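You operate a simulated robot arm through the tools that you are given. There is no shell and no other tool. Be economical: measure what you need, move in short steps, check, and stop when the job is done.

The job below is to be done with a simulated robot arm. You get a single attempt, and the scene is never put back.

## Task
Put both cracked walnuts in the yellow dish and salt them.
Fine: dish on the orange placemat, a pinch or two, salt back in the cruet stand.
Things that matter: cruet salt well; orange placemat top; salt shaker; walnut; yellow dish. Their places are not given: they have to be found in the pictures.

The check looks at the end state, three seconds after you hand in, the way a careful person would. Anything else that was tipped, shoved, dropped, spilled or broken makes it a failure.

## Robot
A 6-joint arm with a two-finger parallel gripper, fixed in place. Base frame: the origin is at the foot of the arm, x ahead of it, y to its left, z up; the work surface is at about z = 0. Lengths are in cm, angles in degrees, forces in N, time in s.
With the tool pointing down near the work surface it reaches from about 14 to 58 cm from the base axis. Its first joint turns from -66.0 to 66.0 degrees. Payload 2.1 kg.
Tool frame: the origin (TCP) lies between the finger pads and is the grasp point; the fingertips stand 3 cm ahead of it; z points along the fingers, y is the line along which they close. Largest opening 9.4 cm; finger width 2.8, thickness 1; the body of the gripper, 5 by 9.6 cm, starts 5.5 cm behind the TCP.
Orientation is that of the tool frame in the base frame, as [roll, pitch, yaw] about the fixed x, y, z axes, in that order (R = Rz(yaw) Ry(pitch) Rx(roll)). With the fingers straight down and closing along the base's y, the tool's x points along the base's -x, its y along +y and its z along -z.

## Interface
- The arm moves only by the tool apply_moves. Its arguments are lists of equal length, an entry for each row: "travel": the shift along the base's x, y, z in cm, a list of three; "delta_rot": the turn, a rotation vector about the base's x, y, z in degrees, a list of three; "hand": the finger opening in cm, from 0 to 9.4. In form: {"travel": [[dx, dy, dz], ...], "delta_rot": [[rx, ry, rz], ...], "hand": [hand, ...]}. A call has 1 to 20 rows; each row shifts and turns the commanded pose from where the row before left it. Rows are played at 5 a second. More than 5 cm and 8.6 degrees between two rows, or a gripper value outside its range, and nothing of the call is played. A pose out of reach is approached as far as the arm can. The call stops where the force on the tool passes 40 N (or 10 N more than at its start, if that is more) or the arm is blocked; 0.2 s more then pass. The fingers move at their own pace (about 7.2 cm/s each) and stop on an object; they squeeze with about 21 N. The grip force told is the motor's: it shows also when the fingers shut on nothing. Time passes only in rows, and 0.2 s behind the last, so rows that do not move let the fingers close. It gives the time, the measured TCP pose, the force on the tool (base axes), the opening and the grip force at its end, in the units of the frame above (readings bear some noise), with the torque about the TCP (base axes, N m) and any sound that the robot's microphone picked up.
- Cameras (640 x 400 px; columns grow to the right, rows downward): "scene" is fixed at [3.04, -35.44, 49.39]; the picture's right is [0.94, -0.35, 0.00], its down [-0.16, -0.44, -0.88] and it looks along [0.31, 0.83, -0.47] (base axes); focal length 318 px, centre (320, 200). "wrist" rides on the gripper at [7.6, 1.4, -10.2] in the tool frame; the picture's right is [-0.18, 0.98, 0.00], its down [-0.75, -0.14, -0.64] and it looks along [-0.63, -0.12, 0.77] (tool axes); focal length 243 px, centre (320, 200).
- capture(camera): a new picture of that camera. The clock stands still meanwhile.
- point_at(camera, pixels): for up to 12 pixels [column, row] of the newest picture of that camera ("zoom" is the newest enlarged one), the place [x, y, z] in the base frame of the surface seen there, good to about 0.3 cm. The clock stands still meanwhile.
- inspect(camera, box): a new picture of the part [left, top, right, bottom] of that camera's present view, enlarged. The clock stands still meanwhile.
- hand_in(): hands the job in; it is judged then, once.

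Keep the steps short. Do not move on a guess: measure, check each grasp and each placing, and mend mistakes. In all there are 80 turns and 34 pictures (those below and enlarged ones count). Leave the gripper open and the arm clear of the work at the hand-in unless told otherwise, and finish with a single line.

The tools are called after ">>>" by a JSON object that holds its "name" and its "arguments". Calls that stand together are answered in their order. apply_moves: Moves the arm, as the interface text tells. Its arguments: {"type":"object","properties":{"travel":{"type":"array","items":{"type":"array","items":{"type":"number"}}},"delta_rot":{"type":"array","items":{"type":"array","items":{"type":"number"}}},"hand":{"type":"array","items":{"type":"number"}}},"required":["travel","delta_rot","hand"]} The other tools are called the same way: capture (camera) takes a picture; point_at (camera, pixels) gives the place of the surface under pixels of a picture; inspect (camera, box) takes an enlarged picture of a part of a camera's view; hand_in () hands the job in.

At the start:

```text
time: 0.0
ee_pos: [27.17, 17.66, 35.7]
tcp_rot: [180.0, 0.0, -180.0]
ft_force: [0.9, 0.4, 0.5]
wrist_torque: [-0.02, 0.01, -0.02]
grip_width: 9.39
gripper_force: 0.1
```

scene: 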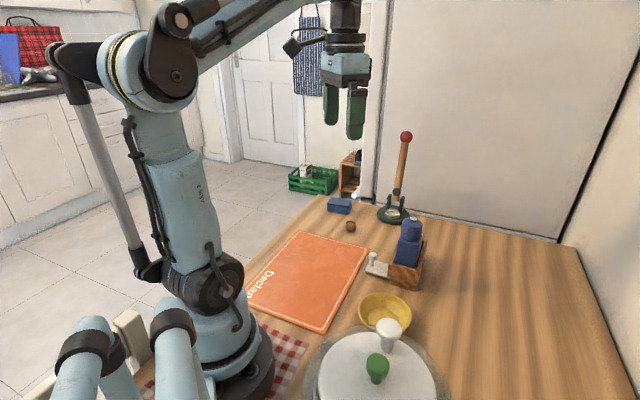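
wrist: 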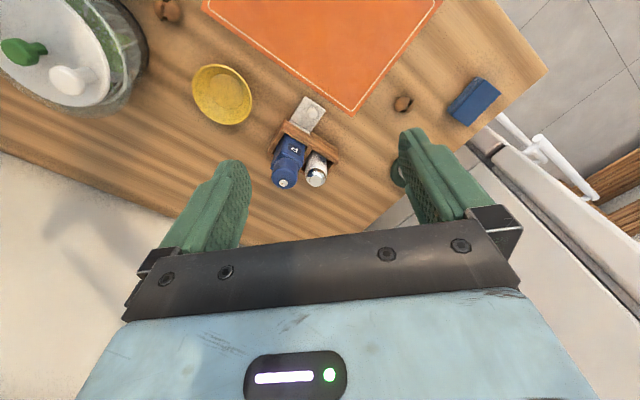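

I see the yellow dish at scene (385,310), the cruet stand at (405,265), one walnut at (350,226), and in the wrist view another brown thing at (166,10). I'll enlarge both views to look closer.

>>> {"name": "inspect", "arguments": {"camera": "scene", "box": [300, 180, 460, 340]}}

>>> {"name": "inspect", "arguments": {"camera": "wrist", "box": [120, 0, 520, 220]}}

>>> {"name": "point_at", "arguments": {"camera": "wrist", "pixels": [[166, 10], [402, 104], [222, 98], [194, 92], [252, 102], [316, 175], [285, 180], [310, 112], [350, 114], [205, 5], [440, 8], [310, 135]]}}

>>> {"name": "point_at", "arguments": {"camera": "scene", "pixels": [[350, 226], [385, 312], [362, 305], [410, 308], [300, 231], [369, 250], [325, 330], [410, 225], [374, 258], [405, 270], [393, 215], [340, 205]]}}

```text
2.50 times, centred on (380, 260) of scene
```

zoom: 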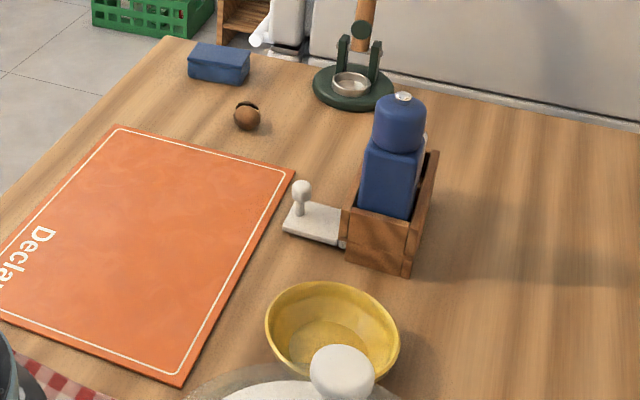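

```text
1.60 times, centred on (320, 110) of wrist
```

zoom: 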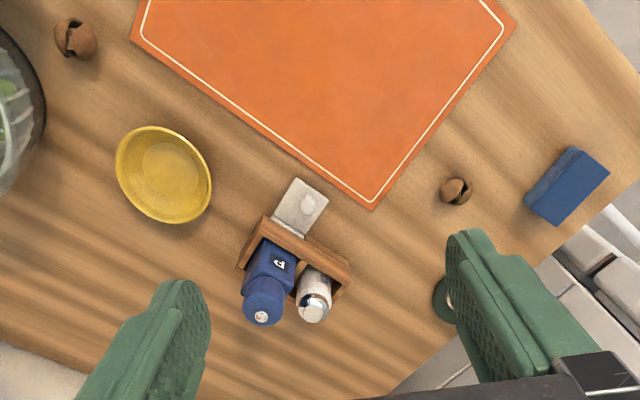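

```text
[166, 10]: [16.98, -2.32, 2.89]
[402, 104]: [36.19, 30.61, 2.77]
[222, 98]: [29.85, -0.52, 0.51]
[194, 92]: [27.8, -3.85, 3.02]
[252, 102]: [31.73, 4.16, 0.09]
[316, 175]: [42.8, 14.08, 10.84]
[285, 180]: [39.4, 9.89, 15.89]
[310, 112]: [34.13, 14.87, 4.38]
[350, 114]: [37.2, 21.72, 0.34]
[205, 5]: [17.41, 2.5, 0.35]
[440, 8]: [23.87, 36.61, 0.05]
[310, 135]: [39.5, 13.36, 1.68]
```

```text
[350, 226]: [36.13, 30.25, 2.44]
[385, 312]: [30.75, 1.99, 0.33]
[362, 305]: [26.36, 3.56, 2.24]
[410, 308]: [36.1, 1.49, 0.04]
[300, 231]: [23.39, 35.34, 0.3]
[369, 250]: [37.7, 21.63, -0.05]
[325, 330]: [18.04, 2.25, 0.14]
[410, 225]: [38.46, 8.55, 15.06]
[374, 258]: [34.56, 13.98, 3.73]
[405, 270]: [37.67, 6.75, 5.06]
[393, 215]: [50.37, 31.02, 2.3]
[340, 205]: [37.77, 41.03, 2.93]
```

The white shaker with the metal cap is probably the salt, and the blue one marked P is pepper. A white plate with a knob juts out from the stand. I'll look closer at the stand and the second walnut.

>>> {"name": "inspect", "arguments": {"camera": "wrist", "box": [250, 80, 370, 200]}}

>>> {"name": "inspect", "arguments": {"camera": "scene", "box": [355, 205, 435, 300]}}

>>> {"name": "point_at", "arguments": {"camera": "wrist", "pixels": [[145, 40], [110, 110], [70, 80], [25, 50], [228, 67], [222, 125], [246, 85], [326, 103], [293, 128], [327, 155], [336, 163], [272, 143]]}}

```text
3.33 times, centred on (310, 140) of wrist
```

zoom: 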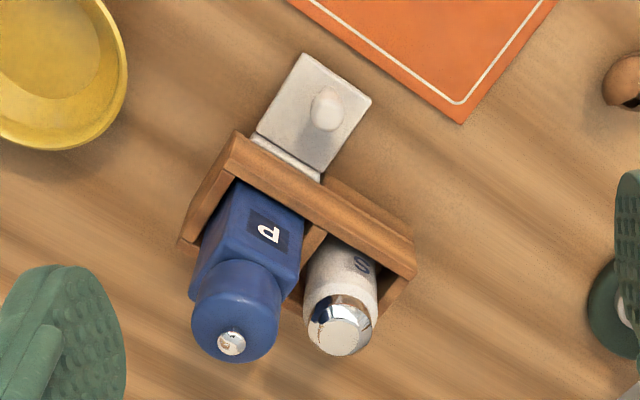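

```text
4.21 times, centred on (395, 252) of scene
```

zoom: 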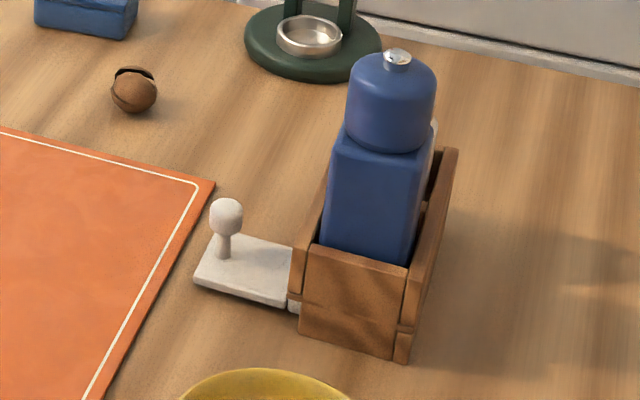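

```text
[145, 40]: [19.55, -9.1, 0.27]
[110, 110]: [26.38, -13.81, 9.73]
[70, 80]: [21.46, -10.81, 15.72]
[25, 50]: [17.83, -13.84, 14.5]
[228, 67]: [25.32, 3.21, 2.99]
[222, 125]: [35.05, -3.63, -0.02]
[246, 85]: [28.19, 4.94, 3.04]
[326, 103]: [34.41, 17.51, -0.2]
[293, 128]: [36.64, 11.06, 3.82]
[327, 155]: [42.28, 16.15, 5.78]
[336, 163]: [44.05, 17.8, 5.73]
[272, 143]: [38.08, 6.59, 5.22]
```

The salt is the shaker marked "S" at about (42.8, 14.1, 10.8). The dish is around (30.5, 0.7) with its rim at z≈3. The first placemat corners are (18,2), (37.6,21.7) and (23.5,35.5). The dish goes first, so I'll move above it for a closer measurement.

>>> {"name": "apply_moves", "arguments": {"travel": [[0.5, -3.5, -2.5], [0.5, -3.5, -2.5], [0.5, -3.5, -2.5], [0.5, -3.5, -2.5], [0.5, -1.5, -2.5], [0, 0, -2.5]], "delta_rot": [[0, 0, 0], [0, 0, 0], [0, 0, 0], [0, 0, 0], [0, 0, 0], [0, 0, 0]], "hand": [9.4, 9.4, 9.4, 9.4, 9.4, 9.4]}}

>>> {"name": "capture", "arguments": {"camera": "wrist"}}

```text
time: 1.4
ee_pos: [29.72, 2.08, 20.81]
tcp_rot: [-180.0, 0.0, -179.9]
ft_force: [0.7, 0.5, -0.2]
wrist_torque: [-0.01, 0.04, -0.02]
grip_width: 9.4
gripper_force: 0.0
```

```text
27 pictures are left
```

wrist: 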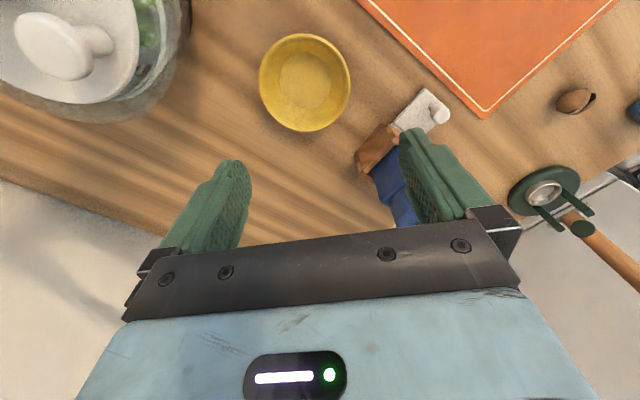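

The dish is now at wrist (305,83). I'll measure its rim, its floor, the mat corner and the stand's near corner.

>>> {"name": "point_at", "arguments": {"camera": "wrist", "pixels": [[261, 85], [304, 36], [346, 75], [335, 50], [270, 55], [300, 85], [312, 128], [345, 105], [267, 108], [482, 116], [360, 172], [408, 92]]}}

```text
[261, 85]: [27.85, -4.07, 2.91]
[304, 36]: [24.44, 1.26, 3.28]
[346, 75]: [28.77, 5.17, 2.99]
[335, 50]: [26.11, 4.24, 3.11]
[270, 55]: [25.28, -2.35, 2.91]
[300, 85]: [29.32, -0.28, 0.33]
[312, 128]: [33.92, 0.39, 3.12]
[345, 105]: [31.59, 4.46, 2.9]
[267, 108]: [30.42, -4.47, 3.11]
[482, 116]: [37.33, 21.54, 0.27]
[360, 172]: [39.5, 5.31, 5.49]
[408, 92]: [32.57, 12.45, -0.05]
```

The dish is centred at about (29.2, 0.45), with rim radius 4.75 at z 3.0. That's too wide to span, so I'll grip the wall at the +y rim. I'll tilt the fingers 20° to match the wall slope, open them 3.2 cm, and come down to z≈8 first.

>>> {"name": "apply_moves", "arguments": {"travel": [[-0.25, 1.7, -2], [-0.25, 1.75, -3], [0, 0, -4], [0, 0, -3.7], [0, 0, 0]], "delta_rot": [[-7, 0, 0], [-7, 0, 0], [-6, 0, 0], [0, 0, 0], [0, 0, 0]], "hand": [3.2, 3.2, 3.2, 3.2, 3.2]}}

>>> {"name": "capture", "arguments": {"camera": "wrist"}}

```text
time: 2.6
ee_pos: [28.84, 5.59, 8.09]
tcp_rot: [-160.0, -0.1, -180.0]
ft_force: [0.6, -0.5, -0.4]
wrist_torque: [-0.01, 0.0, -0.01]
grip_width: 3.21
gripper_force: 0.0
```

```text
26 pictures are left
```

wrist: 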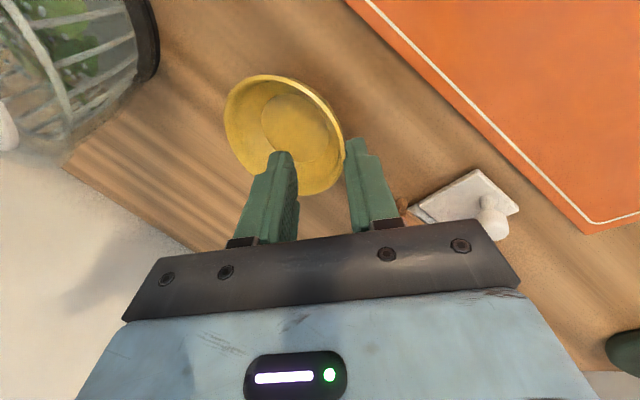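

The fingers straddle the +y rim as intended: left one inside the dish, right one outside. Now I'll descend 3.6 cm and close.

>>> {"name": "apply_moves", "arguments": {"travel": [[0.3, 0, -2], [0, 0, -1.6], [0, 0, 0], [0, 0, 0], [0, 0, 0], [0, 0, 0]], "delta_rot": [[0, 0, 0], [0, 0, 0], [0, 0, 0], [0, 0, 0], [0, 0, 0], [0, 0, 0]], "hand": [3.2, 3.2, 3.2, 0, 0, 0]}}

```text
time: 4.0
ee_pos: [29.26, 5.57, 4.39]
tcp_rot: [-160.0, 0.1, 180.0]
ft_force: [0.9, -1.7, 3.8]
wrist_torque: [-0.45, 0.07, 0.1]
grip_width: 1.03
gripper_force: 20.6
```

The fingers stopped at 1.03 cm with 20.6 N, so they hold the wall. I'll lift 4 cm and look.

>>> {"name": "apply_moves", "arguments": {"travel": [[0, 0, 1], [0, 0, 1.5], [0, 0, 1.5], [0, 0, 0]], "delta_rot": [[0, 0, 0], [0, 0, 0], [0, 0, 0], [0, 0, 0]], "hand": [0, 0, 0, 0]}}

>>> {"name": "inspect", "arguments": {"camera": "scene", "box": [260, 180, 480, 350]}}

```text
time: 5.0
ee_pos: [29.4, 5.77, 8.5]
tcp_rot: [-160.0, 0.0, 180.0]
ft_force: [1.4, 0.4, -0.6]
wrist_torque: [0.07, 0.02, -0.02]
grip_width: 0.88
gripper_force: 21.2
```

```text
2.35 times, centred on (370, 265) of scene
```

zoom: 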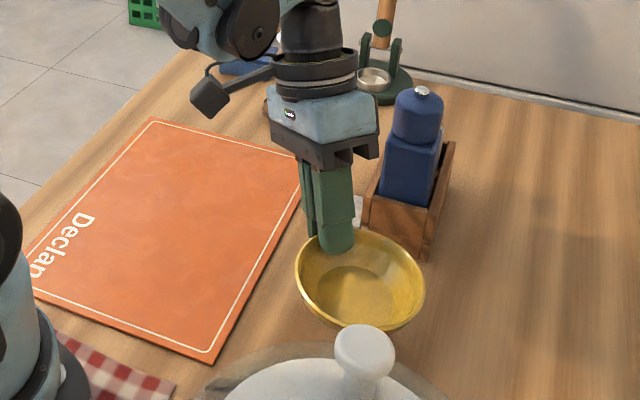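

The dish is held nearly level. The mat centre is at about (21,19), so I'll carry the dish to about (22.5, 18.5), moving -x first to stay clear of the knob.

>>> {"name": "apply_moves", "arguments": {"travel": [[-1.6, 0, 1.5], [-2, 2, 0], [-1.6, 3, 0], [-1.6, 3.5, 0], [0, 3.5, 0], [0, 3.4, 0], [0, 3, 0], [0, 0, 0]], "delta_rot": [[0, 0, 0], [0, 0, 0], [0, 0, 0], [0, 0, 0], [0, 0, 0], [0, 0, 0], [0, 0, 0], [0, 0, 0]], "hand": [0, 0, 0, 0, 0, 0, 0, 0]}}

>>> {"name": "inspect", "arguments": {"camera": "scene", "box": [220, 180, 440, 350]}}

```text
time: 6.8
ee_pos: [22.52, 24.04, 10.1]
tcp_rot: [-160.0, 0.0, 179.9]
ft_force: [0.2, 0.1, -1.3]
wrist_torque: [0.08, 0.0, -0.02]
grip_width: 0.87
gripper_force: 21.1
```

```text
2.35 times, centred on (330, 265) of scene
```

zoom: 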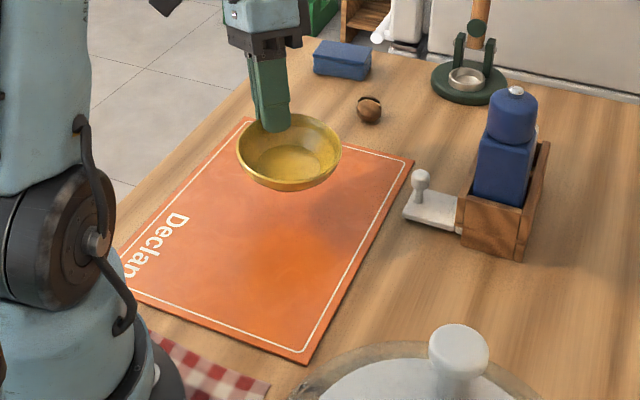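

The dish is over the mat. I'll lower it to just above contact height (TCP about 4.9), then ease down.

>>> {"name": "apply_moves", "arguments": {"travel": [[0, 0, -2], [0, 0, -2], [0, 0, -0.8], [0, 0, -0.3], [0, 0, 0]], "delta_rot": [[0, 0, 0], [0, 0, 0], [0, 0, 0], [0, 0, 0], [0, 0, 0]], "hand": [0, 0, 0, 0, 0]}}

```text
time: 8.0
ee_pos: [22.7, 24.16, 5.07]
tcp_rot: [-160.1, 0.1, -180.0]
ft_force: [0.1, 2.3, 6.1]
wrist_torque: [-0.38, 0.05, 0.04]
grip_width: 0.98
gripper_force: 20.5
```

It's touching at 6 N. I'll ease 0.2 cm lower, open gently and rise.

>>> {"name": "apply_moves", "arguments": {"travel": [[0, 0, -0.2], [0, 0, 0], [0, 0, 0], [0, 0, 1.5], [0, 0, 3], [0, 0, 4], [0, 0, 4]], "delta_rot": [[0, 0, 0], [0, 0, 0], [0, 0, 0], [0, 0, 0], [7, 0, 0], [7, 0, 0], [6, 0, 0]], "hand": [0, 3, 3, 3, 3, 3, 9.4]}}

>>> {"name": "capture", "arguments": {"camera": "wrist"}}

```text
time: 9.6
ee_pos: [22.69, 24.02, 17.39]
tcp_rot: [179.9, 0.1, 180.0]
ft_force: [0.5, -0.1, 0.5]
wrist_torque: [0.0, -0.01, 0.01]
grip_width: 8.52
gripper_force: 0.1
```

```text
23 pictures are left
```

wrist: 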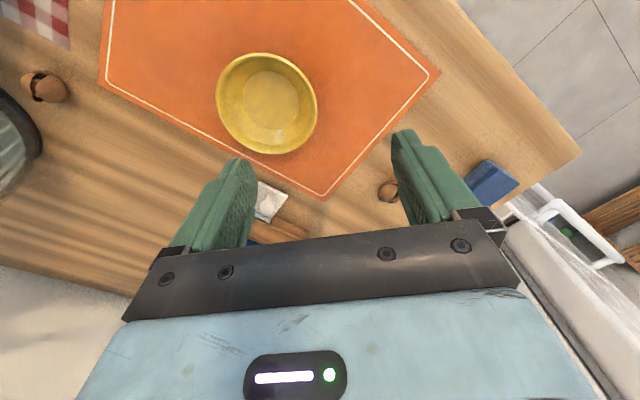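

The dish stands on the mat. I'll measure where it sits.

>>> {"name": "point_at", "arguments": {"camera": "wrist", "pixels": [[267, 54], [218, 95], [316, 100], [272, 152], [265, 100], [437, 75], [322, 198], [390, 190], [385, 184], [45, 87]]}}

```text
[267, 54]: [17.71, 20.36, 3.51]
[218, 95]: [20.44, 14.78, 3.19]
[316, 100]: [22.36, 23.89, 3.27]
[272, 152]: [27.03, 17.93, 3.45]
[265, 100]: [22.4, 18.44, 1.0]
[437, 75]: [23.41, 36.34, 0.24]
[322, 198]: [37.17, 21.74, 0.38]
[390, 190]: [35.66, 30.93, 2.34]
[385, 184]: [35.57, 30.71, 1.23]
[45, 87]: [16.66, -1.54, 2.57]
```

The dish is centred at about (22.4,19.2), well within the mat. Next I'll go above walnut 1, near (36,30.6), for a close look.

>>> {"name": "apply_moves", "arguments": {"travel": [[3.3, 2, 0], [3.3, 2, -1], [3.3, 1.5, -2], [3.3, 1, -2], [0, 0, 0]], "delta_rot": [[0, 0, 0], [0, 0, 0], [0, 0, 0], [0, 0, 0], [0, 0, 0]], "hand": [7, 7, 7, 7, 7]}}

>>> {"name": "capture", "arguments": {"camera": "wrist"}}

```text
time: 10.8
ee_pos: [35.78, 30.63, 12.05]
tcp_rot: [179.9, 0.0, 180.0]
ft_force: [-0.2, 0.7, 0.3]
wrist_torque: [0.0, -0.03, -0.03]
grip_width: 7.01
gripper_force: 0.2
```

```text
22 pictures are left
```

wrist: 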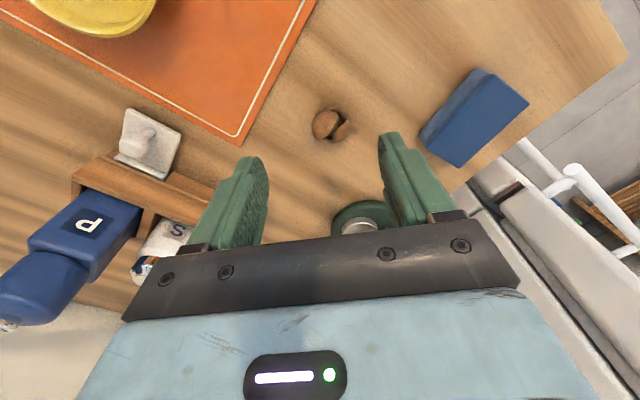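

The walnut is at wrist (328,125), with its crack towards the lower right. I'll measure its edges.

>>> {"name": "point_at", "arguments": {"camera": "wrist", "pixels": [[313, 125], [325, 112], [328, 124], [347, 128], [335, 135], [343, 120], [330, 142], [440, 120], [460, 165], [420, 128]]}}

>>> {"name": "inspect", "arguments": {"camera": "wrist", "box": [290, 90, 370, 160]}}

```text
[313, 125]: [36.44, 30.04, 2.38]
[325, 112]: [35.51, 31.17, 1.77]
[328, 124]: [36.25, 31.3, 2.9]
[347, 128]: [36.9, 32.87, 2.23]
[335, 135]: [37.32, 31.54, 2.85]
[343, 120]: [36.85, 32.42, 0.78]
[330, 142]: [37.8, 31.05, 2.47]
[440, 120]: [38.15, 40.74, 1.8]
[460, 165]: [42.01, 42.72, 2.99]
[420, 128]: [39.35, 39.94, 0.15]
```

```text
5.71 times, centred on (330, 125) of wrist
```

zoom: 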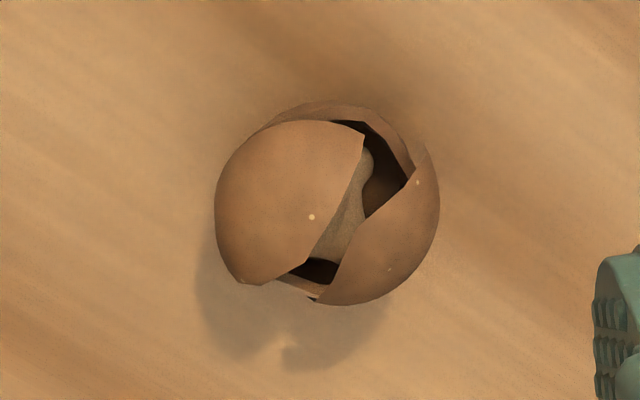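

The walnut is about 3 cm across, centred near (36.6, 31.35). I'll open to 5.5, descend to TCP z 3.4 (fingertips at 0.4) and close along y.

>>> {"name": "apply_moves", "arguments": {"travel": [[0.8, 0.7, -3], [0, 0, -3], [0, 0, -2.6], [0, 0, 0], [0, 0, 0], [0, 0, 0], [0, 0, 0]], "delta_rot": [[0, 0, 0], [0, 0, 0], [0, 0, 0], [0, 0, 0], [0, 0, 0], [0, 0, 0], [0, 0, 0]], "hand": [5.5, 5.5, 5.5, 5.5, 2.5, 2.5, 2.5]}}

```text
time: 12.4
ee_pos: [36.6, 31.22, 3.42]
tcp_rot: [-180.0, 0.0, 180.0]
ft_force: [0.1, -1.0, -0.5]
wrist_torque: [-0.01, 0.0, -0.02]
grip_width: 2.69
gripper_force: 21.1
```

It's gripped at 2.69 cm with 21 N. I'll lift it, carry it to above the +x half of the dish (23.6,19.2), and verify.

>>> {"name": "apply_moves", "arguments": {"travel": [[0, 0, 3], [0, 0, 3], [-3.2, -3, 0.6], [-3.3, -3, 0], [-3.3, -3, 0], [-3.2, -3, 0], [0, 0, 0]], "delta_rot": [[0, 0, 0], [0, 0, 0], [0, 0, 0], [0, 0, 0], [0, 0, 0], [0, 0, 0], [0, 0, 0]], "hand": [2.5, 2.5, 2.5, 2.5, 2.5, 2.5, 2.5]}}

>>> {"name": "capture", "arguments": {"camera": "wrist"}}

```text
time: 14.0
ee_pos: [23.51, 19.1, 10.22]
tcp_rot: [180.0, 0.0, -180.0]
ft_force: [0.4, 0.0, -0.1]
wrist_torque: [-0.02, 0.0, 0.02]
grip_width: 2.68
gripper_force: 21.0
```

```text
20 pictures are left
```

wrist: 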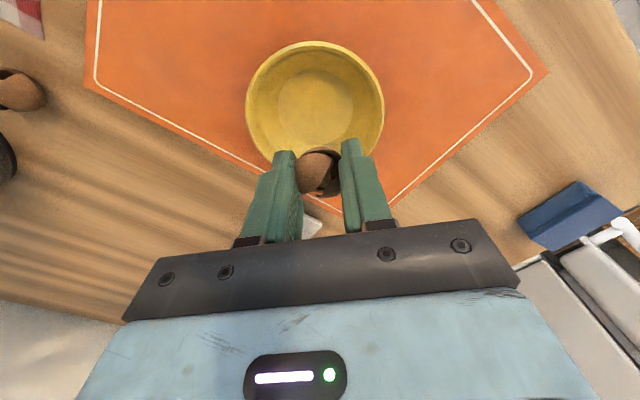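

The walnut is held and over the dish. I'll lower to TCP z≈4.9, open a little, then rise.

>>> {"name": "apply_moves", "arguments": {"travel": [[0, 0, -2.5], [0, 0, -2], [0, 0, -0.8], [0, 0, 0], [0, 0, 0], [0, 0, 0], [0, 0, 2], [0, 0, 4], [0, 0, 4]], "delta_rot": [[0, 0, 0], [0, 0, 0], [0, 0, 0], [0, 0, 0], [0, 0, 0], [0, 0, 0], [0, 0, 0], [0, 0, 0], [0, 0, 0]], "hand": [2.5, 2.5, 2.5, 2.5, 3.6, 3.6, 3.6, 3.6, 7]}}

>>> {"name": "capture", "arguments": {"camera": "wrist"}}

```text
time: 16.0
ee_pos: [23.59, 19.23, 15.18]
tcp_rot: [179.9, 0.0, -179.9]
ft_force: [-0.5, 0.4, -0.5]
wrist_torque: [-0.01, 0.03, -0.02]
grip_width: 7.02
gripper_force: 0.1
```

```text
19 pictures are left
```

wrist: 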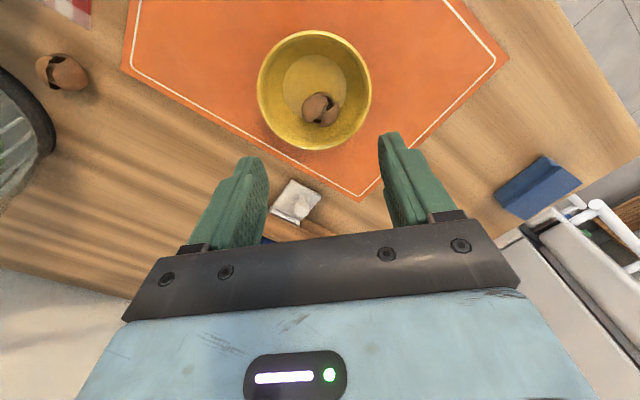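

Walnut 1 is in the dish. Next I'll move towards walnut 2, staying high and away from the glass bowl, to measure it and the bowl's edge.

>>> {"name": "apply_moves", "arguments": {"travel": [[-1, -4, 1], [-1, -4, 1], [-1, -4, 0], [-0.5, -4, 0], [0, -2, 0], [0, 0, 0]], "delta_rot": [[0, 0, 0], [0, 0, 0], [0, 0, 0], [0, 0, 0], [0, 0, 0], [0, 0, 0]], "hand": [7, 7, 7, 7, 5, 5]}}

>>> {"name": "capture", "arguments": {"camera": "wrist"}}

```text
time: 17.4
ee_pos: [20.09, 1.03, 16.7]
tcp_rot: [-180.0, 0.0, -180.0]
ft_force: [0.0, -0.5, 0.0]
wrist_torque: [0.02, -0.01, -0.01]
grip_width: 5.03
gripper_force: 0.0
```

```text
18 pictures are left
```

wrist: 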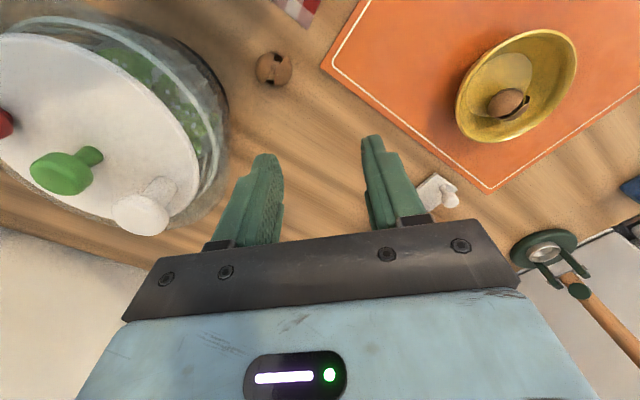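

The walnut is at wrist (272,69). I'll measure it along with the bowl's edge, its rim and the knob.

>>> {"name": "point_at", "arguments": {"camera": "wrist", "pixels": [[257, 69], [272, 53], [291, 70], [272, 86], [265, 66], [222, 110], [228, 160], [190, 130], [150, 195], [225, 90], [195, 160], [285, 62]]}}

>>> {"name": "inspect", "arguments": {"camera": "wrist", "box": [200, 30, 340, 120]}}

```text
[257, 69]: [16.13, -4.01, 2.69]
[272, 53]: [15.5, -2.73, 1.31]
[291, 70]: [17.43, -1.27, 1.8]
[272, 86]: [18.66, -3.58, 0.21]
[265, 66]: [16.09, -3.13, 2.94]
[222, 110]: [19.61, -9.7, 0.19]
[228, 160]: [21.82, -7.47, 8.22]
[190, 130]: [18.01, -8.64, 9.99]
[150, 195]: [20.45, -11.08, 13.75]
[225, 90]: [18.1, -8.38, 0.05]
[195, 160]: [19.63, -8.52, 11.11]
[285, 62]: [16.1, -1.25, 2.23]
```

```text
4.44 times, centred on (270, 75) of wrist
```

zoom: 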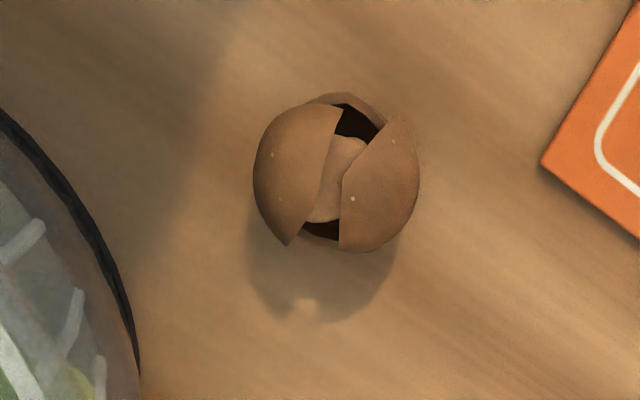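

Walnut 2 is centred at about (16.6,-2.55), and the bowl edge comes as close as y≈-8. I'll turn the gripper -68° about z so its long side runs along the bowl's edge and keeps clear. I'll do this up high.

>>> {"name": "apply_moves", "arguments": {"travel": [[-0.5, 0, 0], [-0.5, 0, 0], [-0.5, -0.5, 0], [-0.5, -0.5, 0], [-0.5, -0.5, 0], [-0.5, -0.6, 0], [-0.5, -0.7, 0], [0, -0.8, 0], [0, 0, 0]], "delta_rot": [[0, 0, -8.5], [0, 0, -8.5], [0, 0, -8.5], [0, 0, -8.5], [0, 0, -8.5], [0, 0, -8.5], [0, 0, -8.5], [0, 0, -8.5], [0, 0, 0]], "hand": [5, 5, 5, 5, 5, 5, 5, 5, 5]}}

>>> {"name": "capture", "arguments": {"camera": "wrist"}}

```text
time: 19.4
ee_pos: [16.53, -2.44, 16.77]
tcp_rot: [-180.0, 0.0, 111.8]
ft_force: [0.1, -0.8, 0.1]
wrist_torque: [0.01, 0.01, 0.01]
grip_width: 5.0
gripper_force: 0.0
```

```text
16 pictures are left
```

wrist: 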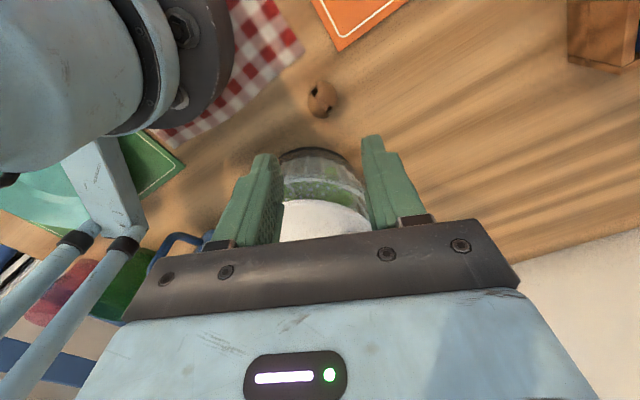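

The bowl is clear. I'll re-measure the walnut from here before descending.

>>> {"name": "point_at", "arguments": {"camera": "wrist", "pixels": [[309, 98], [322, 83], [335, 100], [322, 116], [322, 97], [350, 165], [320, 152]]}}

```text
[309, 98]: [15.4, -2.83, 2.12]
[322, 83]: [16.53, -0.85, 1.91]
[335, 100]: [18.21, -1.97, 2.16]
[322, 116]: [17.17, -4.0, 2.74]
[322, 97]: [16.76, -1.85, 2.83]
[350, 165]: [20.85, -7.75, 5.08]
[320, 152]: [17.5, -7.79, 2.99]
```

The centre is at about (16.8,-2.4). I'll descend to z 3.4, then close.

>>> {"name": "apply_moves", "arguments": {"travel": [[0.25, 0, -4], [0, 0, -4], [0, 0, -3], [0, 0, -2.35], [0, 0, 0], [0, 0, 0], [0, 0, 0], [0, 0, 0]], "delta_rot": [[0, 0, 0], [0, 0, 0], [0, 0, 0], [0, 0, 0], [0, 0, 0], [0, 0, 0], [0, 0, 0], [0, 0, 0]], "hand": [5, 5, 5, 5, 5, 2.4, 2.4, 2.4]}}

```text
time: 20.4
ee_pos: [17.22, -2.47, 4.76]
tcp_rot: [-178.9, 0.0, 111.7]
ft_force: [-32.0, 36.0, 137.8]
wrist_torque: [-8.42, -3.52, -1.02]
grip_width: 5.02
gripper_force: 0.2
stopped in row 4: the force on the tool passed its limit at 278 N (the readings are from after the stop); the commanded pose is now the measured one
```

It stopped with a large force at z 4.76. I'll look at both views before doing anything else.

>>> {"name": "capture", "arguments": {"camera": "scene"}}

>>> {"name": "capture", "arguments": {"camera": "wrist"}}

```text
15 pictures are left
```

scene: 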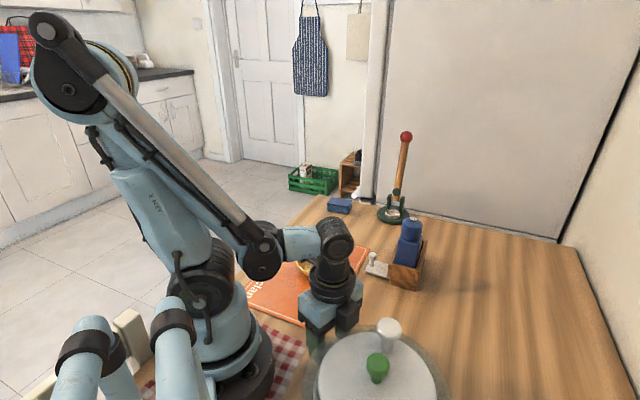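

```text
14 pictures are left
```

wrist: 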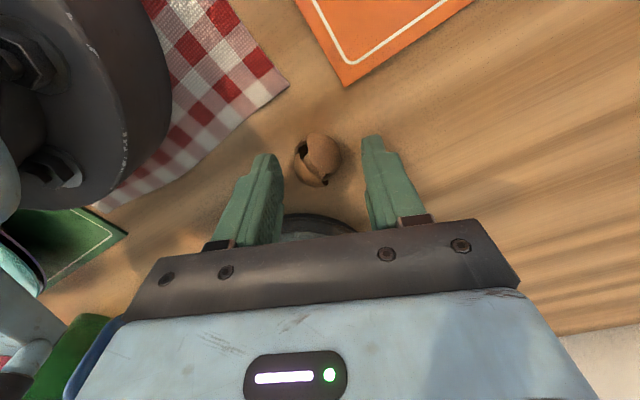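

Nothing in view looks tipped, but at wrist lower left (95,340) there are blue and green things close to the gripper body. I'll measure those and the base.

>>> {"name": "point_at", "arguments": {"camera": "wrist", "pixels": [[85, 350], [60, 350], [30, 340], [100, 130], [40, 230], [150, 60], [10, 300], [318, 155], [320, 222], [300, 158]]}}

>>> {"name": "point_at", "arguments": {"camera": "scene", "pixels": [[265, 262], [240, 290], [262, 350], [318, 340], [316, 355], [340, 345], [285, 245], [200, 290]]}}

```text
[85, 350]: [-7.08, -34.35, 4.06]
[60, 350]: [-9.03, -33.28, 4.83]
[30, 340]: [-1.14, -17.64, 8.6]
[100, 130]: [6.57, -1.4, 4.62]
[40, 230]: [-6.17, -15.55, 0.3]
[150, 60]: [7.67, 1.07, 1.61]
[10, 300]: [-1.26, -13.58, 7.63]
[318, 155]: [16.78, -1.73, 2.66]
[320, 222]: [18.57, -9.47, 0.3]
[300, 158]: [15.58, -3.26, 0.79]
```

```text
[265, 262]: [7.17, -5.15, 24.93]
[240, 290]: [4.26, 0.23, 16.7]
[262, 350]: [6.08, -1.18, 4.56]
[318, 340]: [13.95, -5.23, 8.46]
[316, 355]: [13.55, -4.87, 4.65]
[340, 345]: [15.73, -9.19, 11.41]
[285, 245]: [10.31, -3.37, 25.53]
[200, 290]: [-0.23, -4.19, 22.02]
```

The force and torque readings put the contact at about (18.5,-7,≥10), which is the glass bowl's rim or lid against the back of the gripper. The pictures show nothing obviously moved. I'll back straight up and away (+y) right now, then check the bowl.

>>> {"name": "apply_moves", "arguments": {"travel": [[-0.2, 0.3, 1.5], [0, 0, 3], [0, 0, 4], [0, 0, 4], [0, 0, 0]], "delta_rot": [[0, 0, 0], [0, 0, 0], [0, 0, 0], [0, 0, 0], [0, 0, 0]], "hand": [5, 5, 5, 5, 5]}}

>>> {"name": "inspect", "arguments": {"camera": "scene", "box": [260, 240, 500, 400]}}

```text
time: 21.6
ee_pos: [16.97, -2.23, 17.22]
tcp_rot: [-179.3, 0.0, 111.7]
ft_force: [-0.3, 0.5, 1.0]
wrist_torque: [0.05, -0.02, 0.0]
grip_width: 5.03
gripper_force: 0.1
```

```text
2.50 times, centred on (380, 320) of scene
```

zoom: 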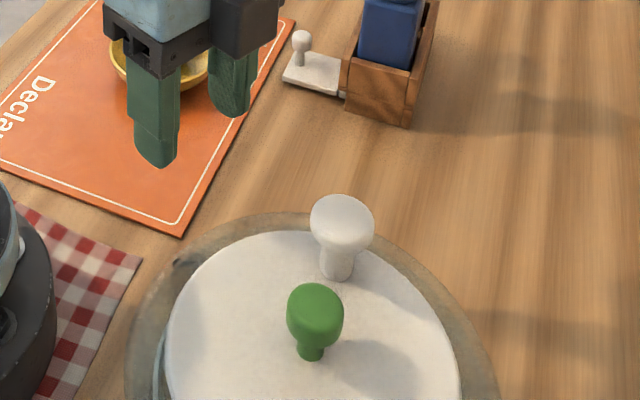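

The bowl, lid and knobs are where they were, and the dark spot at zoom (180,263) is the walnut seen past the rim. I'll measure the rim outline.

>>> {"name": "point_at", "arguments": {"camera": "zoom", "pixels": [[130, 330], [150, 280], [200, 238], [260, 216], [320, 213], [390, 245], [440, 285], [480, 340], [180, 263], [250, 232], [175, 310], [150, 360]]}}

```text
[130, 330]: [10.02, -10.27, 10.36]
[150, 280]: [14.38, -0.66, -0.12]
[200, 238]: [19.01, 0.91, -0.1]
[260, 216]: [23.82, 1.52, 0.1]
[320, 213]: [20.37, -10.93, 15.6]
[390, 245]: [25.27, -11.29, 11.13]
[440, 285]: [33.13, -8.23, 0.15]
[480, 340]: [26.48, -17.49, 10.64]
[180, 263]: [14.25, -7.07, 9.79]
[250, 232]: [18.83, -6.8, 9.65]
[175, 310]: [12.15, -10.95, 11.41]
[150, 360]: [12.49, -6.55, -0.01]
```

The rim is a circle centred at (17.5,-15.6) with R≈9 at z≈10–11, so it sits closer to the walnut than I assumed. I'll turn a further -12° and lean the gripper body 24° away from the bowl about the finger-closing line, which keeps both tips level. Then I'll come part-way down and check.

>>> {"name": "apply_moves", "arguments": {"travel": [[0, 0.5, 0], [0, 0.5, 0], [-0.1, 0, 0], [-0.1, 0, 0], [-0.13, -0.26, 0], [0, 0, -3], [0, 0, -3], [0, 0, -2.7], [0, 0, 0]], "delta_rot": [[0, 0, -6], [0, 0, -6], [-7.88, -1.36, 0], [-7.88, -1.36, 0], [-7.88, -1.36, 0], [0, 0, 0], [0, 0, 0], [0, 0, 0], [0, 0, 0]], "hand": [5, 5, 5, 5, 5, 5, 5, 5, 5]}}

>>> {"name": "capture", "arguments": {"camera": "wrist"}}

```text
time: 23.6
ee_pos: [16.66, -1.44, 8.35]
tcp_rot: [-179.2, 24.0, 99.8]
ft_force: [0.1, -0.8, 0.5]
wrist_torque: [0.0, -0.02, 0.01]
grip_width: 4.97
gripper_force: 0.1
```

```text
12 pictures are left
```

wrist: 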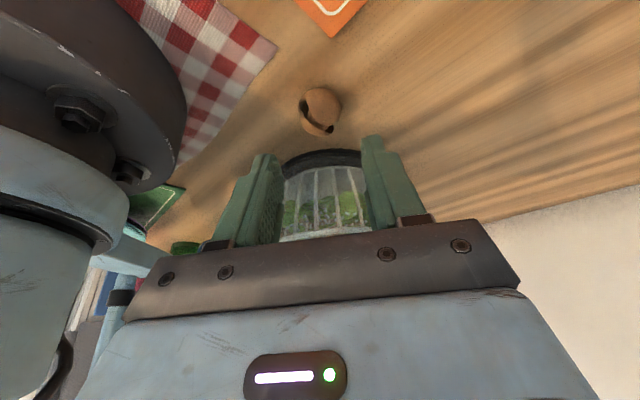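

The bowl is behind the fingers and clear. I'll verify the walnut's position from this pose.

>>> {"name": "point_at", "arguments": {"camera": "wrist", "pixels": [[301, 110], [321, 88], [341, 105], [320, 134], [322, 105]]}}

```text
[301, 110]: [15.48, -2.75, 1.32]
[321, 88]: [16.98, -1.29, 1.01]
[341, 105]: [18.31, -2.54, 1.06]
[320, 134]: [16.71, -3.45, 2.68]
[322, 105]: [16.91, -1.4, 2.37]
```

The centre is at (16.9,-2.5), which agrees. I'll descend the last 4.8 cm in small steps, then close.

>>> {"name": "apply_moves", "arguments": {"travel": [[0.1, -0.1, -1.5], [0, 0, -1.2], [0, 0, -1.2], [0, 0, -0.9], [0, 0, 0], [0, 0, 0], [0, 0, 0], [0, 0, 0]], "delta_rot": [[0, 0, 0], [0, 0, 0], [0, 0, 0], [0, 0, 0], [0, 0, 0], [0, 0, 0], [0, 0, 0], [0, 0, 0]], "hand": [5, 5, 5, 5, 5, 2.4, 2.4, 2.4]}}

```text
time: 25.4
ee_pos: [16.74, -1.67, 3.74]
tcp_rot: [-179.1, 23.9, 99.8]
ft_force: [-0.3, -0.2, 0.4]
wrist_torque: [0.0, 0.06, 0.03]
grip_width: 2.68
gripper_force: 21.4
```

It's gripped at 2.68 cm with 21 N and no stray force. I'll lift straight up, move away from the bowl, straighten the gripper and carry the walnut over the dish at height.

>>> {"name": "apply_moves", "arguments": {"travel": [[0, 0, 2], [0, 0, 3], [0, 1, 3], [0, 2, 2], [0, 2, 0], [0.5, 2, 0], [0.5, 2, 0], [0.5, 2, 0], [0.5, 2, 0], [0.5, 2, 0], [0.5, 2, 0], [0.5, 2, 0], [0.5, 1, 0], [0.3, 0.9, 0], [0, 0, 0]], "delta_rot": [[0, 0, 0], [0, 0, 0], [0, 0, 0], [7.88, 1.36, 0], [7.88, 1.36, 0], [7.88, 1.36, 0], [0, 0, 8.5], [0, 0, 8.5], [0, 0, 8.5], [0, 0, 8.5], [0, 0, 8.5], [0, 0, 8.5], [0, 0, 8.5], [0, 0, 8.5], [0, 0, 8.5]], "hand": [2.4, 2.4, 2.4, 2.4, 2.4, 2.4, 2.4, 2.4, 2.4, 2.4, 2.4, 2.4, 2.4, 2.4, 2.4]}}

>>> {"name": "capture", "arguments": {"camera": "wrist"}}

```text
time: 28.6
ee_pos: [21.03, 19.41, 13.5]
tcp_rot: [-179.3, -0.1, 176.5]
ft_force: [-0.6, 0.8, 0.1]
wrist_torque: [0.01, -0.01, -0.01]
grip_width: 2.67
gripper_force: 20.8
```

```text
11 pictures are left
```

wrist: 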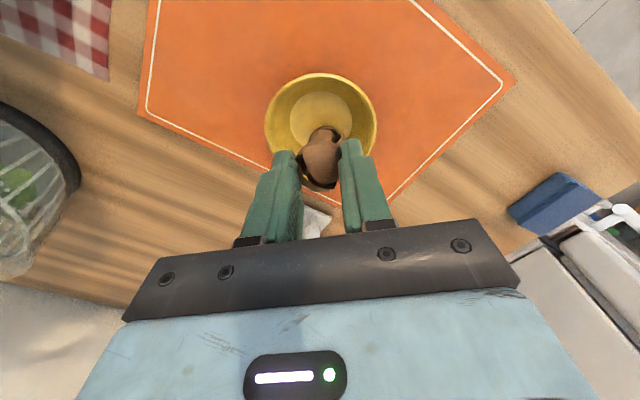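

Walnut 2 is held, and walnut 1 shows just behind it in the dish at (325,132). I'll measure where walnut 1 and the dish are.

>>> {"name": "point_at", "arguments": {"camera": "wrist", "pixels": [[322, 131], [335, 130], [320, 75], [266, 122], [376, 125], [318, 108], [342, 135]]}}

```text
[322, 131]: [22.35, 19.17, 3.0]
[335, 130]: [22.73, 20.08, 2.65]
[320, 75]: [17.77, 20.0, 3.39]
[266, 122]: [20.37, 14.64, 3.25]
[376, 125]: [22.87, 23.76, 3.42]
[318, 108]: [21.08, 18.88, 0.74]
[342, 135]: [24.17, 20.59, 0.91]
```

Walnut 1 occupies x≳22, so I'll put walnut 2 at x≈20.6. I'll lower to z≈5.5, just above the floor and clear of the wall, open slightly and rise.

>>> {"name": "apply_moves", "arguments": {"travel": [[-0.4, -0.2, -3], [0, 0, -3], [0, 0, -1.2], [0, 0, -0.8], [0, 0, 0], [0, 0, 0], [0, 0, 0], [0, 0, 2], [0, 0, 4], [0, 0, 4]], "delta_rot": [[0, 0, 3.5], [0, 0, 0], [0, 0, 0], [0, 0, 0], [0, 0, 0], [0, 0, 0], [0, 0, 0], [0, 0, 0], [0, 0, 0], [0, 0, 0]], "hand": [2.4, 2.4, 2.4, 2.4, 2.4, 3.4, 3.4, 3.4, 3.4, 7]}}

>>> {"name": "capture", "arguments": {"camera": "wrist"}}

```text
time: 30.8
ee_pos: [20.59, 19.16, 15.63]
tcp_rot: [-179.2, 0.0, 179.8]
ft_force: [-0.8, 0.2, 0.2]
wrist_torque: [0.0, 0.05, -0.01]
grip_width: 7.02
gripper_force: 0.1
```

```text
10 pictures are left
```

wrist: 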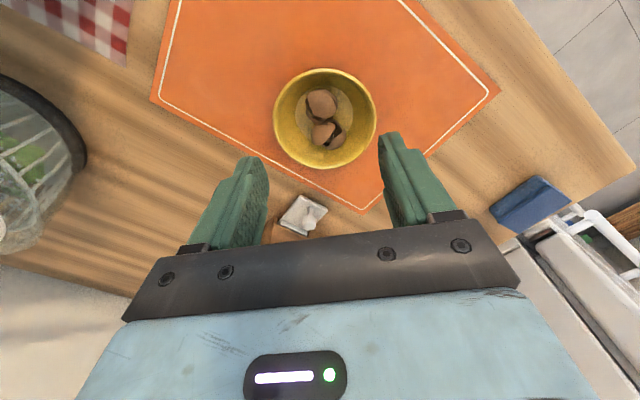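

Both walnuts lie in the dish. Now the salt: I'll move above and short of the stand for a close view of its geometry.

>>> {"name": "apply_moves", "arguments": {"travel": [[3.5, -1.5, 1.5], [3.5, -1.5, 1.5], [3.5, -1.5, 1.5], [3, -1, 0], [0, 0, 0]], "delta_rot": [[0, 0, 0], [0, 0, 0], [0, 0, 0], [0, 0, 0], [0, 0, 0]], "hand": [9.4, 9.4, 9.4, 9.4, 9.4]}}

>>> {"name": "inspect", "arguments": {"camera": "wrist", "box": [200, 20, 440, 170]}}

```text
time: 32.0
ee_pos: [34.04, 13.48, 20.15]
tcp_rot: [-179.2, 0.0, 179.7]
ft_force: [-0.2, -0.4, -0.2]
wrist_torque: [-0.01, -0.01, 0.0]
grip_width: 9.39
gripper_force: 0.0
```

```text
2.67 times, centred on (320, 95) of wrist
```

zoom: 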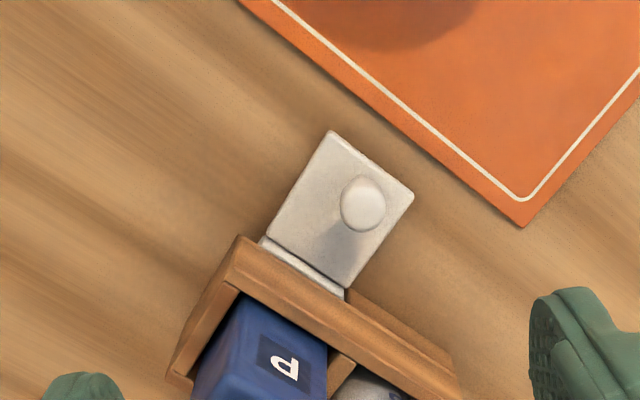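

The view needs to be lower down in the picture, so I'll enlarge that part.

>>> {"name": "inspect", "arguments": {"camera": "wrist", "box": [240, 110, 400, 230]}}

```text
3.33 times, centred on (320, 170) of wrist
```

zoom: 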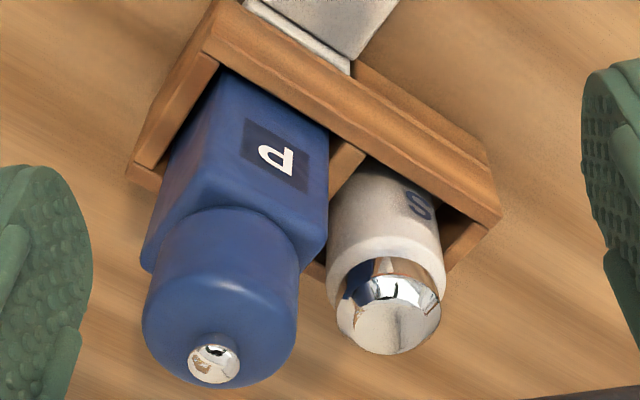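

>>> {"name": "point_at", "arguments": {"camera": "zoom", "pixels": [[213, 20], [495, 205], [150, 165], [475, 240], [390, 325], [335, 250], [440, 260], [385, 250], [390, 180], [213, 362], [298, 265], [330, 160]]}}

```text
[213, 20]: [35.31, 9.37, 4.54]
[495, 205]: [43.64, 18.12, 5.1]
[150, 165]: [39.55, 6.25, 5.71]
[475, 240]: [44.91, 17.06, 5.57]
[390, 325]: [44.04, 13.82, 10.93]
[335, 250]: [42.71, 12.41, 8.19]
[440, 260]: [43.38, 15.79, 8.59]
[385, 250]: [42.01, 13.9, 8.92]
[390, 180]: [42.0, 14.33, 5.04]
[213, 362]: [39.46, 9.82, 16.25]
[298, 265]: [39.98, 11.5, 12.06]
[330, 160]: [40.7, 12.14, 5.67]
```

The stand runs at about 46°, with rails at z≈5.7. The pepper is at (39.5,9.8), up to z 16.3. The salt is at about (43.3,13.9), ~3.4 cm wide, with its top at z 10.9. I'll raise, turn +46° so the fingers close across the stand and not towards the pepper, and go above the salt.

>>> {"name": "apply_moves", "arguments": {"travel": [[0, 0.4, 2], [0.5, 0, 1], [2, 0, 0], [2, 0, 0], [2.5, 0, 0], [2.3, 0, 0], [0, 0, 0]], "delta_rot": [[0, 0, 8], [0, 0, 8], [0, 0, 8], [0, 0, 8], [0, 0, 8], [0, 0, 6], [0, 0, 0]], "hand": [6.5, 6.5, 6.5, 6.5, 6.5, 6.5, 6.5]}}

>>> {"name": "inspect", "arguments": {"camera": "wrist", "box": [200, 40, 440, 220]}}

```text
time: 33.6
ee_pos: [43.35, 14.12, 22.98]
tcp_rot: [-179.2, 0.0, -134.1]
ft_force: [0.1, -0.3, 0.2]
wrist_torque: [0.03, -0.01, 0.01]
grip_width: 6.51
gripper_force: 0.1
```

```text
2.22 times, centred on (320, 130) of wrist
```

zoom: 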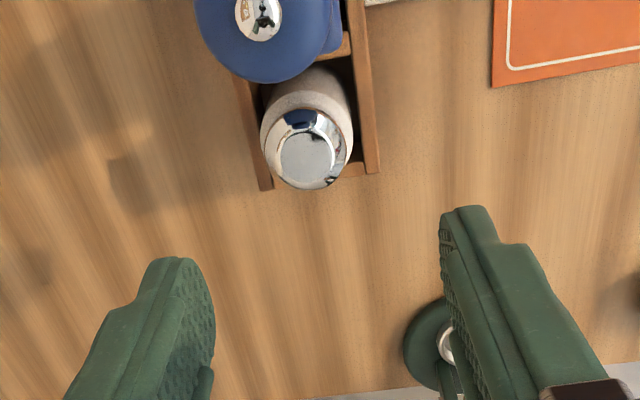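

I'll measure the cap top, the shaker's sides and the well from here.

>>> {"name": "point_at", "arguments": {"camera": "zoom", "pixels": [[308, 155], [264, 130], [352, 135], [308, 187], [300, 95], [265, 185], [373, 168], [258, 20], [325, 20], [345, 30], [335, 62]]}}

```text
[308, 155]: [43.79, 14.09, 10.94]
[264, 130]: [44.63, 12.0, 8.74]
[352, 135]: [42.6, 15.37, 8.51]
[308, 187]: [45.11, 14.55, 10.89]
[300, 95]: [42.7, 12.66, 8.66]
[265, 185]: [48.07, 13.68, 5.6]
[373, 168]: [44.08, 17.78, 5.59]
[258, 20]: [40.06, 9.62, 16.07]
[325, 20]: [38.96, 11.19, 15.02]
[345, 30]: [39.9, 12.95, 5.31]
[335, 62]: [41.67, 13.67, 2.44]
```

The salt axis is at about (43.65, 13.95). I'll descend to TCP z≈10.5 (tips at 7.5, above the rails) with small final steps, then close.

>>> {"name": "apply_moves", "arguments": {"travel": [[0.3, -0.15, -3], [0, 0, -3], [0, 0, -3], [0, 0, -2], [0, 0, -1.4], [0, 0, 0], [0, 0, 0], [0, 0, 0], [0, 0, 0]], "delta_rot": [[0, 0, 0], [0, 0, 0], [0, 0, 0], [0, 0, 0], [0, 0, 0], [0, 0, 0], [0, 0, 0], [0, 0, 0], [0, 0, 0]], "hand": [6.5, 6.5, 6.5, 6.5, 6.5, 6.5, 2.5, 2.5, 2.5]}}

```text
time: 35.6
ee_pos: [43.63, 13.84, 10.62]
tcp_rot: [-179.3, -0.1, -134.4]
ft_force: [5.9, -5.0, -1.4]
wrist_torque: [-0.3, -0.25, -0.03]
grip_width: 4.06
gripper_force: 21.1
```

It's gripped at 4.06 cm, with a sideways 7.7 N towards (+x,-y), so I'm slightly off-centre. I'll ease 0.25 cm that way.

>>> {"name": "apply_moves", "arguments": {"travel": [[0.18, -0.17, 0], [0, 0, 0], [0, 0, 0]], "delta_rot": [[0, 0, 0], [0, 0, 0], [0, 0, 0]], "hand": [2.5, 2.5, 2.5]}}

```text
time: 36.4
ee_pos: [43.62, 13.73, 10.73]
tcp_rot: [-179.3, 0.0, -134.3]
ft_force: [0.1, 1.8, -0.1]
wrist_torque: [-0.02, 0.01, -0.06]
grip_width: 4.07
gripper_force: 21.7
```

The side force is gone. I'll lift straight up 9 cm in steps and look at the pepper and stand.

>>> {"name": "apply_moves", "arguments": {"travel": [[0, 0, 0.5], [0, 0, 1], [0, 0, 1.5], [0, 0, 2], [0, 0, 2], [0, 0, 2], [0, 0, 0]], "delta_rot": [[0, 0, 0], [0, 0, 0], [0, 0, 0], [0, 0, 0], [0, 0, 0], [0, 0, 0], [0, 0, 0]], "hand": [2.5, 2.5, 2.5, 2.5, 2.5, 2.5, 2.5]}}

>>> {"name": "inspect", "arguments": {"camera": "scene", "box": [320, 150, 480, 310]}}

```text
time: 38.0
ee_pos: [43.67, 13.81, 19.63]
tcp_rot: [-179.3, 0.0, -134.3]
ft_force: [-0.4, -0.2, -1.3]
wrist_torque: [0.02, 0.0, 0.0]
grip_width: 4.01
gripper_force: 21.1
```

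```text
2.50 times, centred on (400, 230) of scene
```

zoom: 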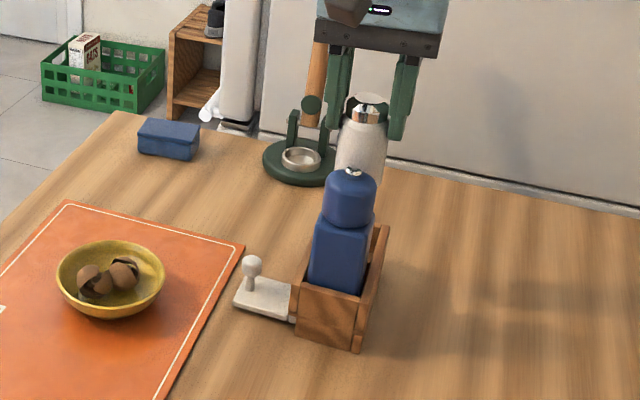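

The shaker is out cleanly and the pepper is undisturbed. I'll carry it upright to above the dish, turning -116° on the way so it can be tipped with the hand on the -y side.

>>> {"name": "apply_moves", "arguments": {"travel": [[-1, 2.5, 0.5], [-1, 2.5, 0.5], [-1, 2.5, 0.5], [-1.66, -0.19, 0], [-1.66, -0.19, 0], [-1.66, -0.19, 0], [-1.66, -0.19, 0], [-1.66, -0.19, 0], [-1.66, -0.19, 0], [-1.66, -0.19, 0], [-1.66, -0.19, 0], [-1.66, -0.19, 0], [-1.66, -0.19, 0], [-1.66, -0.19, 0], [0, 0, 0]], "delta_rot": [[0, 0, -8.3], [0, 0, -8.3], [0, 0, -8.3], [0, 0, -8.3], [0, 0, -8.3], [0, 0, -8.3], [0, 0, -8.3], [0, 0, -8.3], [0, 0, -8.3], [0, 0, -8.3], [0, 0, -8.3], [0, 0, -8.3], [0, 0, -8.3], [0, 0, -8.3], [0, 0, 0]], "hand": [2.5, 2.5, 2.5, 2.5, 2.5, 2.5, 2.5, 2.5, 2.5, 2.5, 2.5, 2.5, 2.5, 2.5, 2.5]}}

```text
time: 41.2
ee_pos: [22.57, 19.02, 21.34]
tcp_rot: [-179.2, 0.0, 109.5]
ft_force: [-0.4, 0.5, -0.6]
wrist_torque: [-0.04, 0.01, 0.0]
grip_width: 4.02
gripper_force: 21.4
```

It's above the dish at (22.5,19.0,21.3). I'll begin tipping about the finger-closing line, first to about 68°, and check that the pose holds.

>>> {"name": "apply_moves", "arguments": {"travel": [[0, 0, 0], [0, 0, 0], [0, 0, 0], [0, 0, 0], [0, 0, 0], [0, 0, 0], [0, 0, 0], [0, 0, 0], [0, 0, 0]], "delta_rot": [[8.0, 2.84, 0], [8.0, 2.84, 0], [8.0, 2.84, 0], [8.0, 2.84, 0], [8.0, 2.84, 0], [8.0, 2.84, 0], [8.0, 2.84, 0], [8.0, 2.84, 0], [0, 0, 0]], "hand": [2.5, 2.5, 2.5, 2.5, 2.5, 2.5, 2.5, 2.5, 2.5]}}

```text
time: 43.2
ee_pos: [22.62, 19.11, 21.15]
tcp_rot: [-179.4, -68.0, 109.7]
ft_force: [0.8, 0.9, -0.4]
wrist_torque: [-0.03, -0.01, 0.01]
grip_width: 4.02
gripper_force: 21.0
```

The pose follows exactly. I'll continue to about 110° while lowering to z≈16.

>>> {"name": "apply_moves", "arguments": {"travel": [[0, 0, -1], [0, 0, -1], [0, 0, -1], [0, 0, -1], [0, 0, -1], [0, 0, 0]], "delta_rot": [[8.0, 2.84, 0], [8.0, 2.84, 0], [8.0, 2.84, 0], [8.0, 2.84, 0], [8.0, 2.84, 0], [0, 0, 0]], "hand": [2.5, 2.5, 2.5, 2.5, 2.5, 2.5]}}

>>> {"name": "inspect", "arguments": {"camera": "scene", "box": [220, 160, 440, 340]}}

```text
time: 44.6
ee_pos: [27.05, 19.42, 21.21]
tcp_rot: [0.8, -69.7, -70.5]
ft_force: [0.3, -0.2, -0.7]
wrist_torque: [0.0, -0.01, -0.01]
grip_width: 4.03
gripper_force: 21.0
out of reach, approached as far as the arm can: row 3, 4, 5
```

```text
2.22 times, centred on (330, 250) of scene
```

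zoom: 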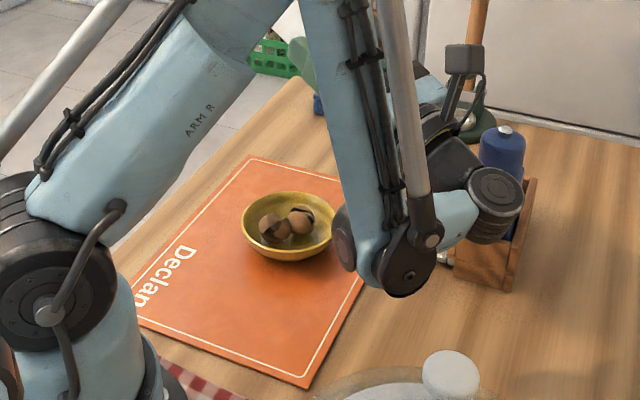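

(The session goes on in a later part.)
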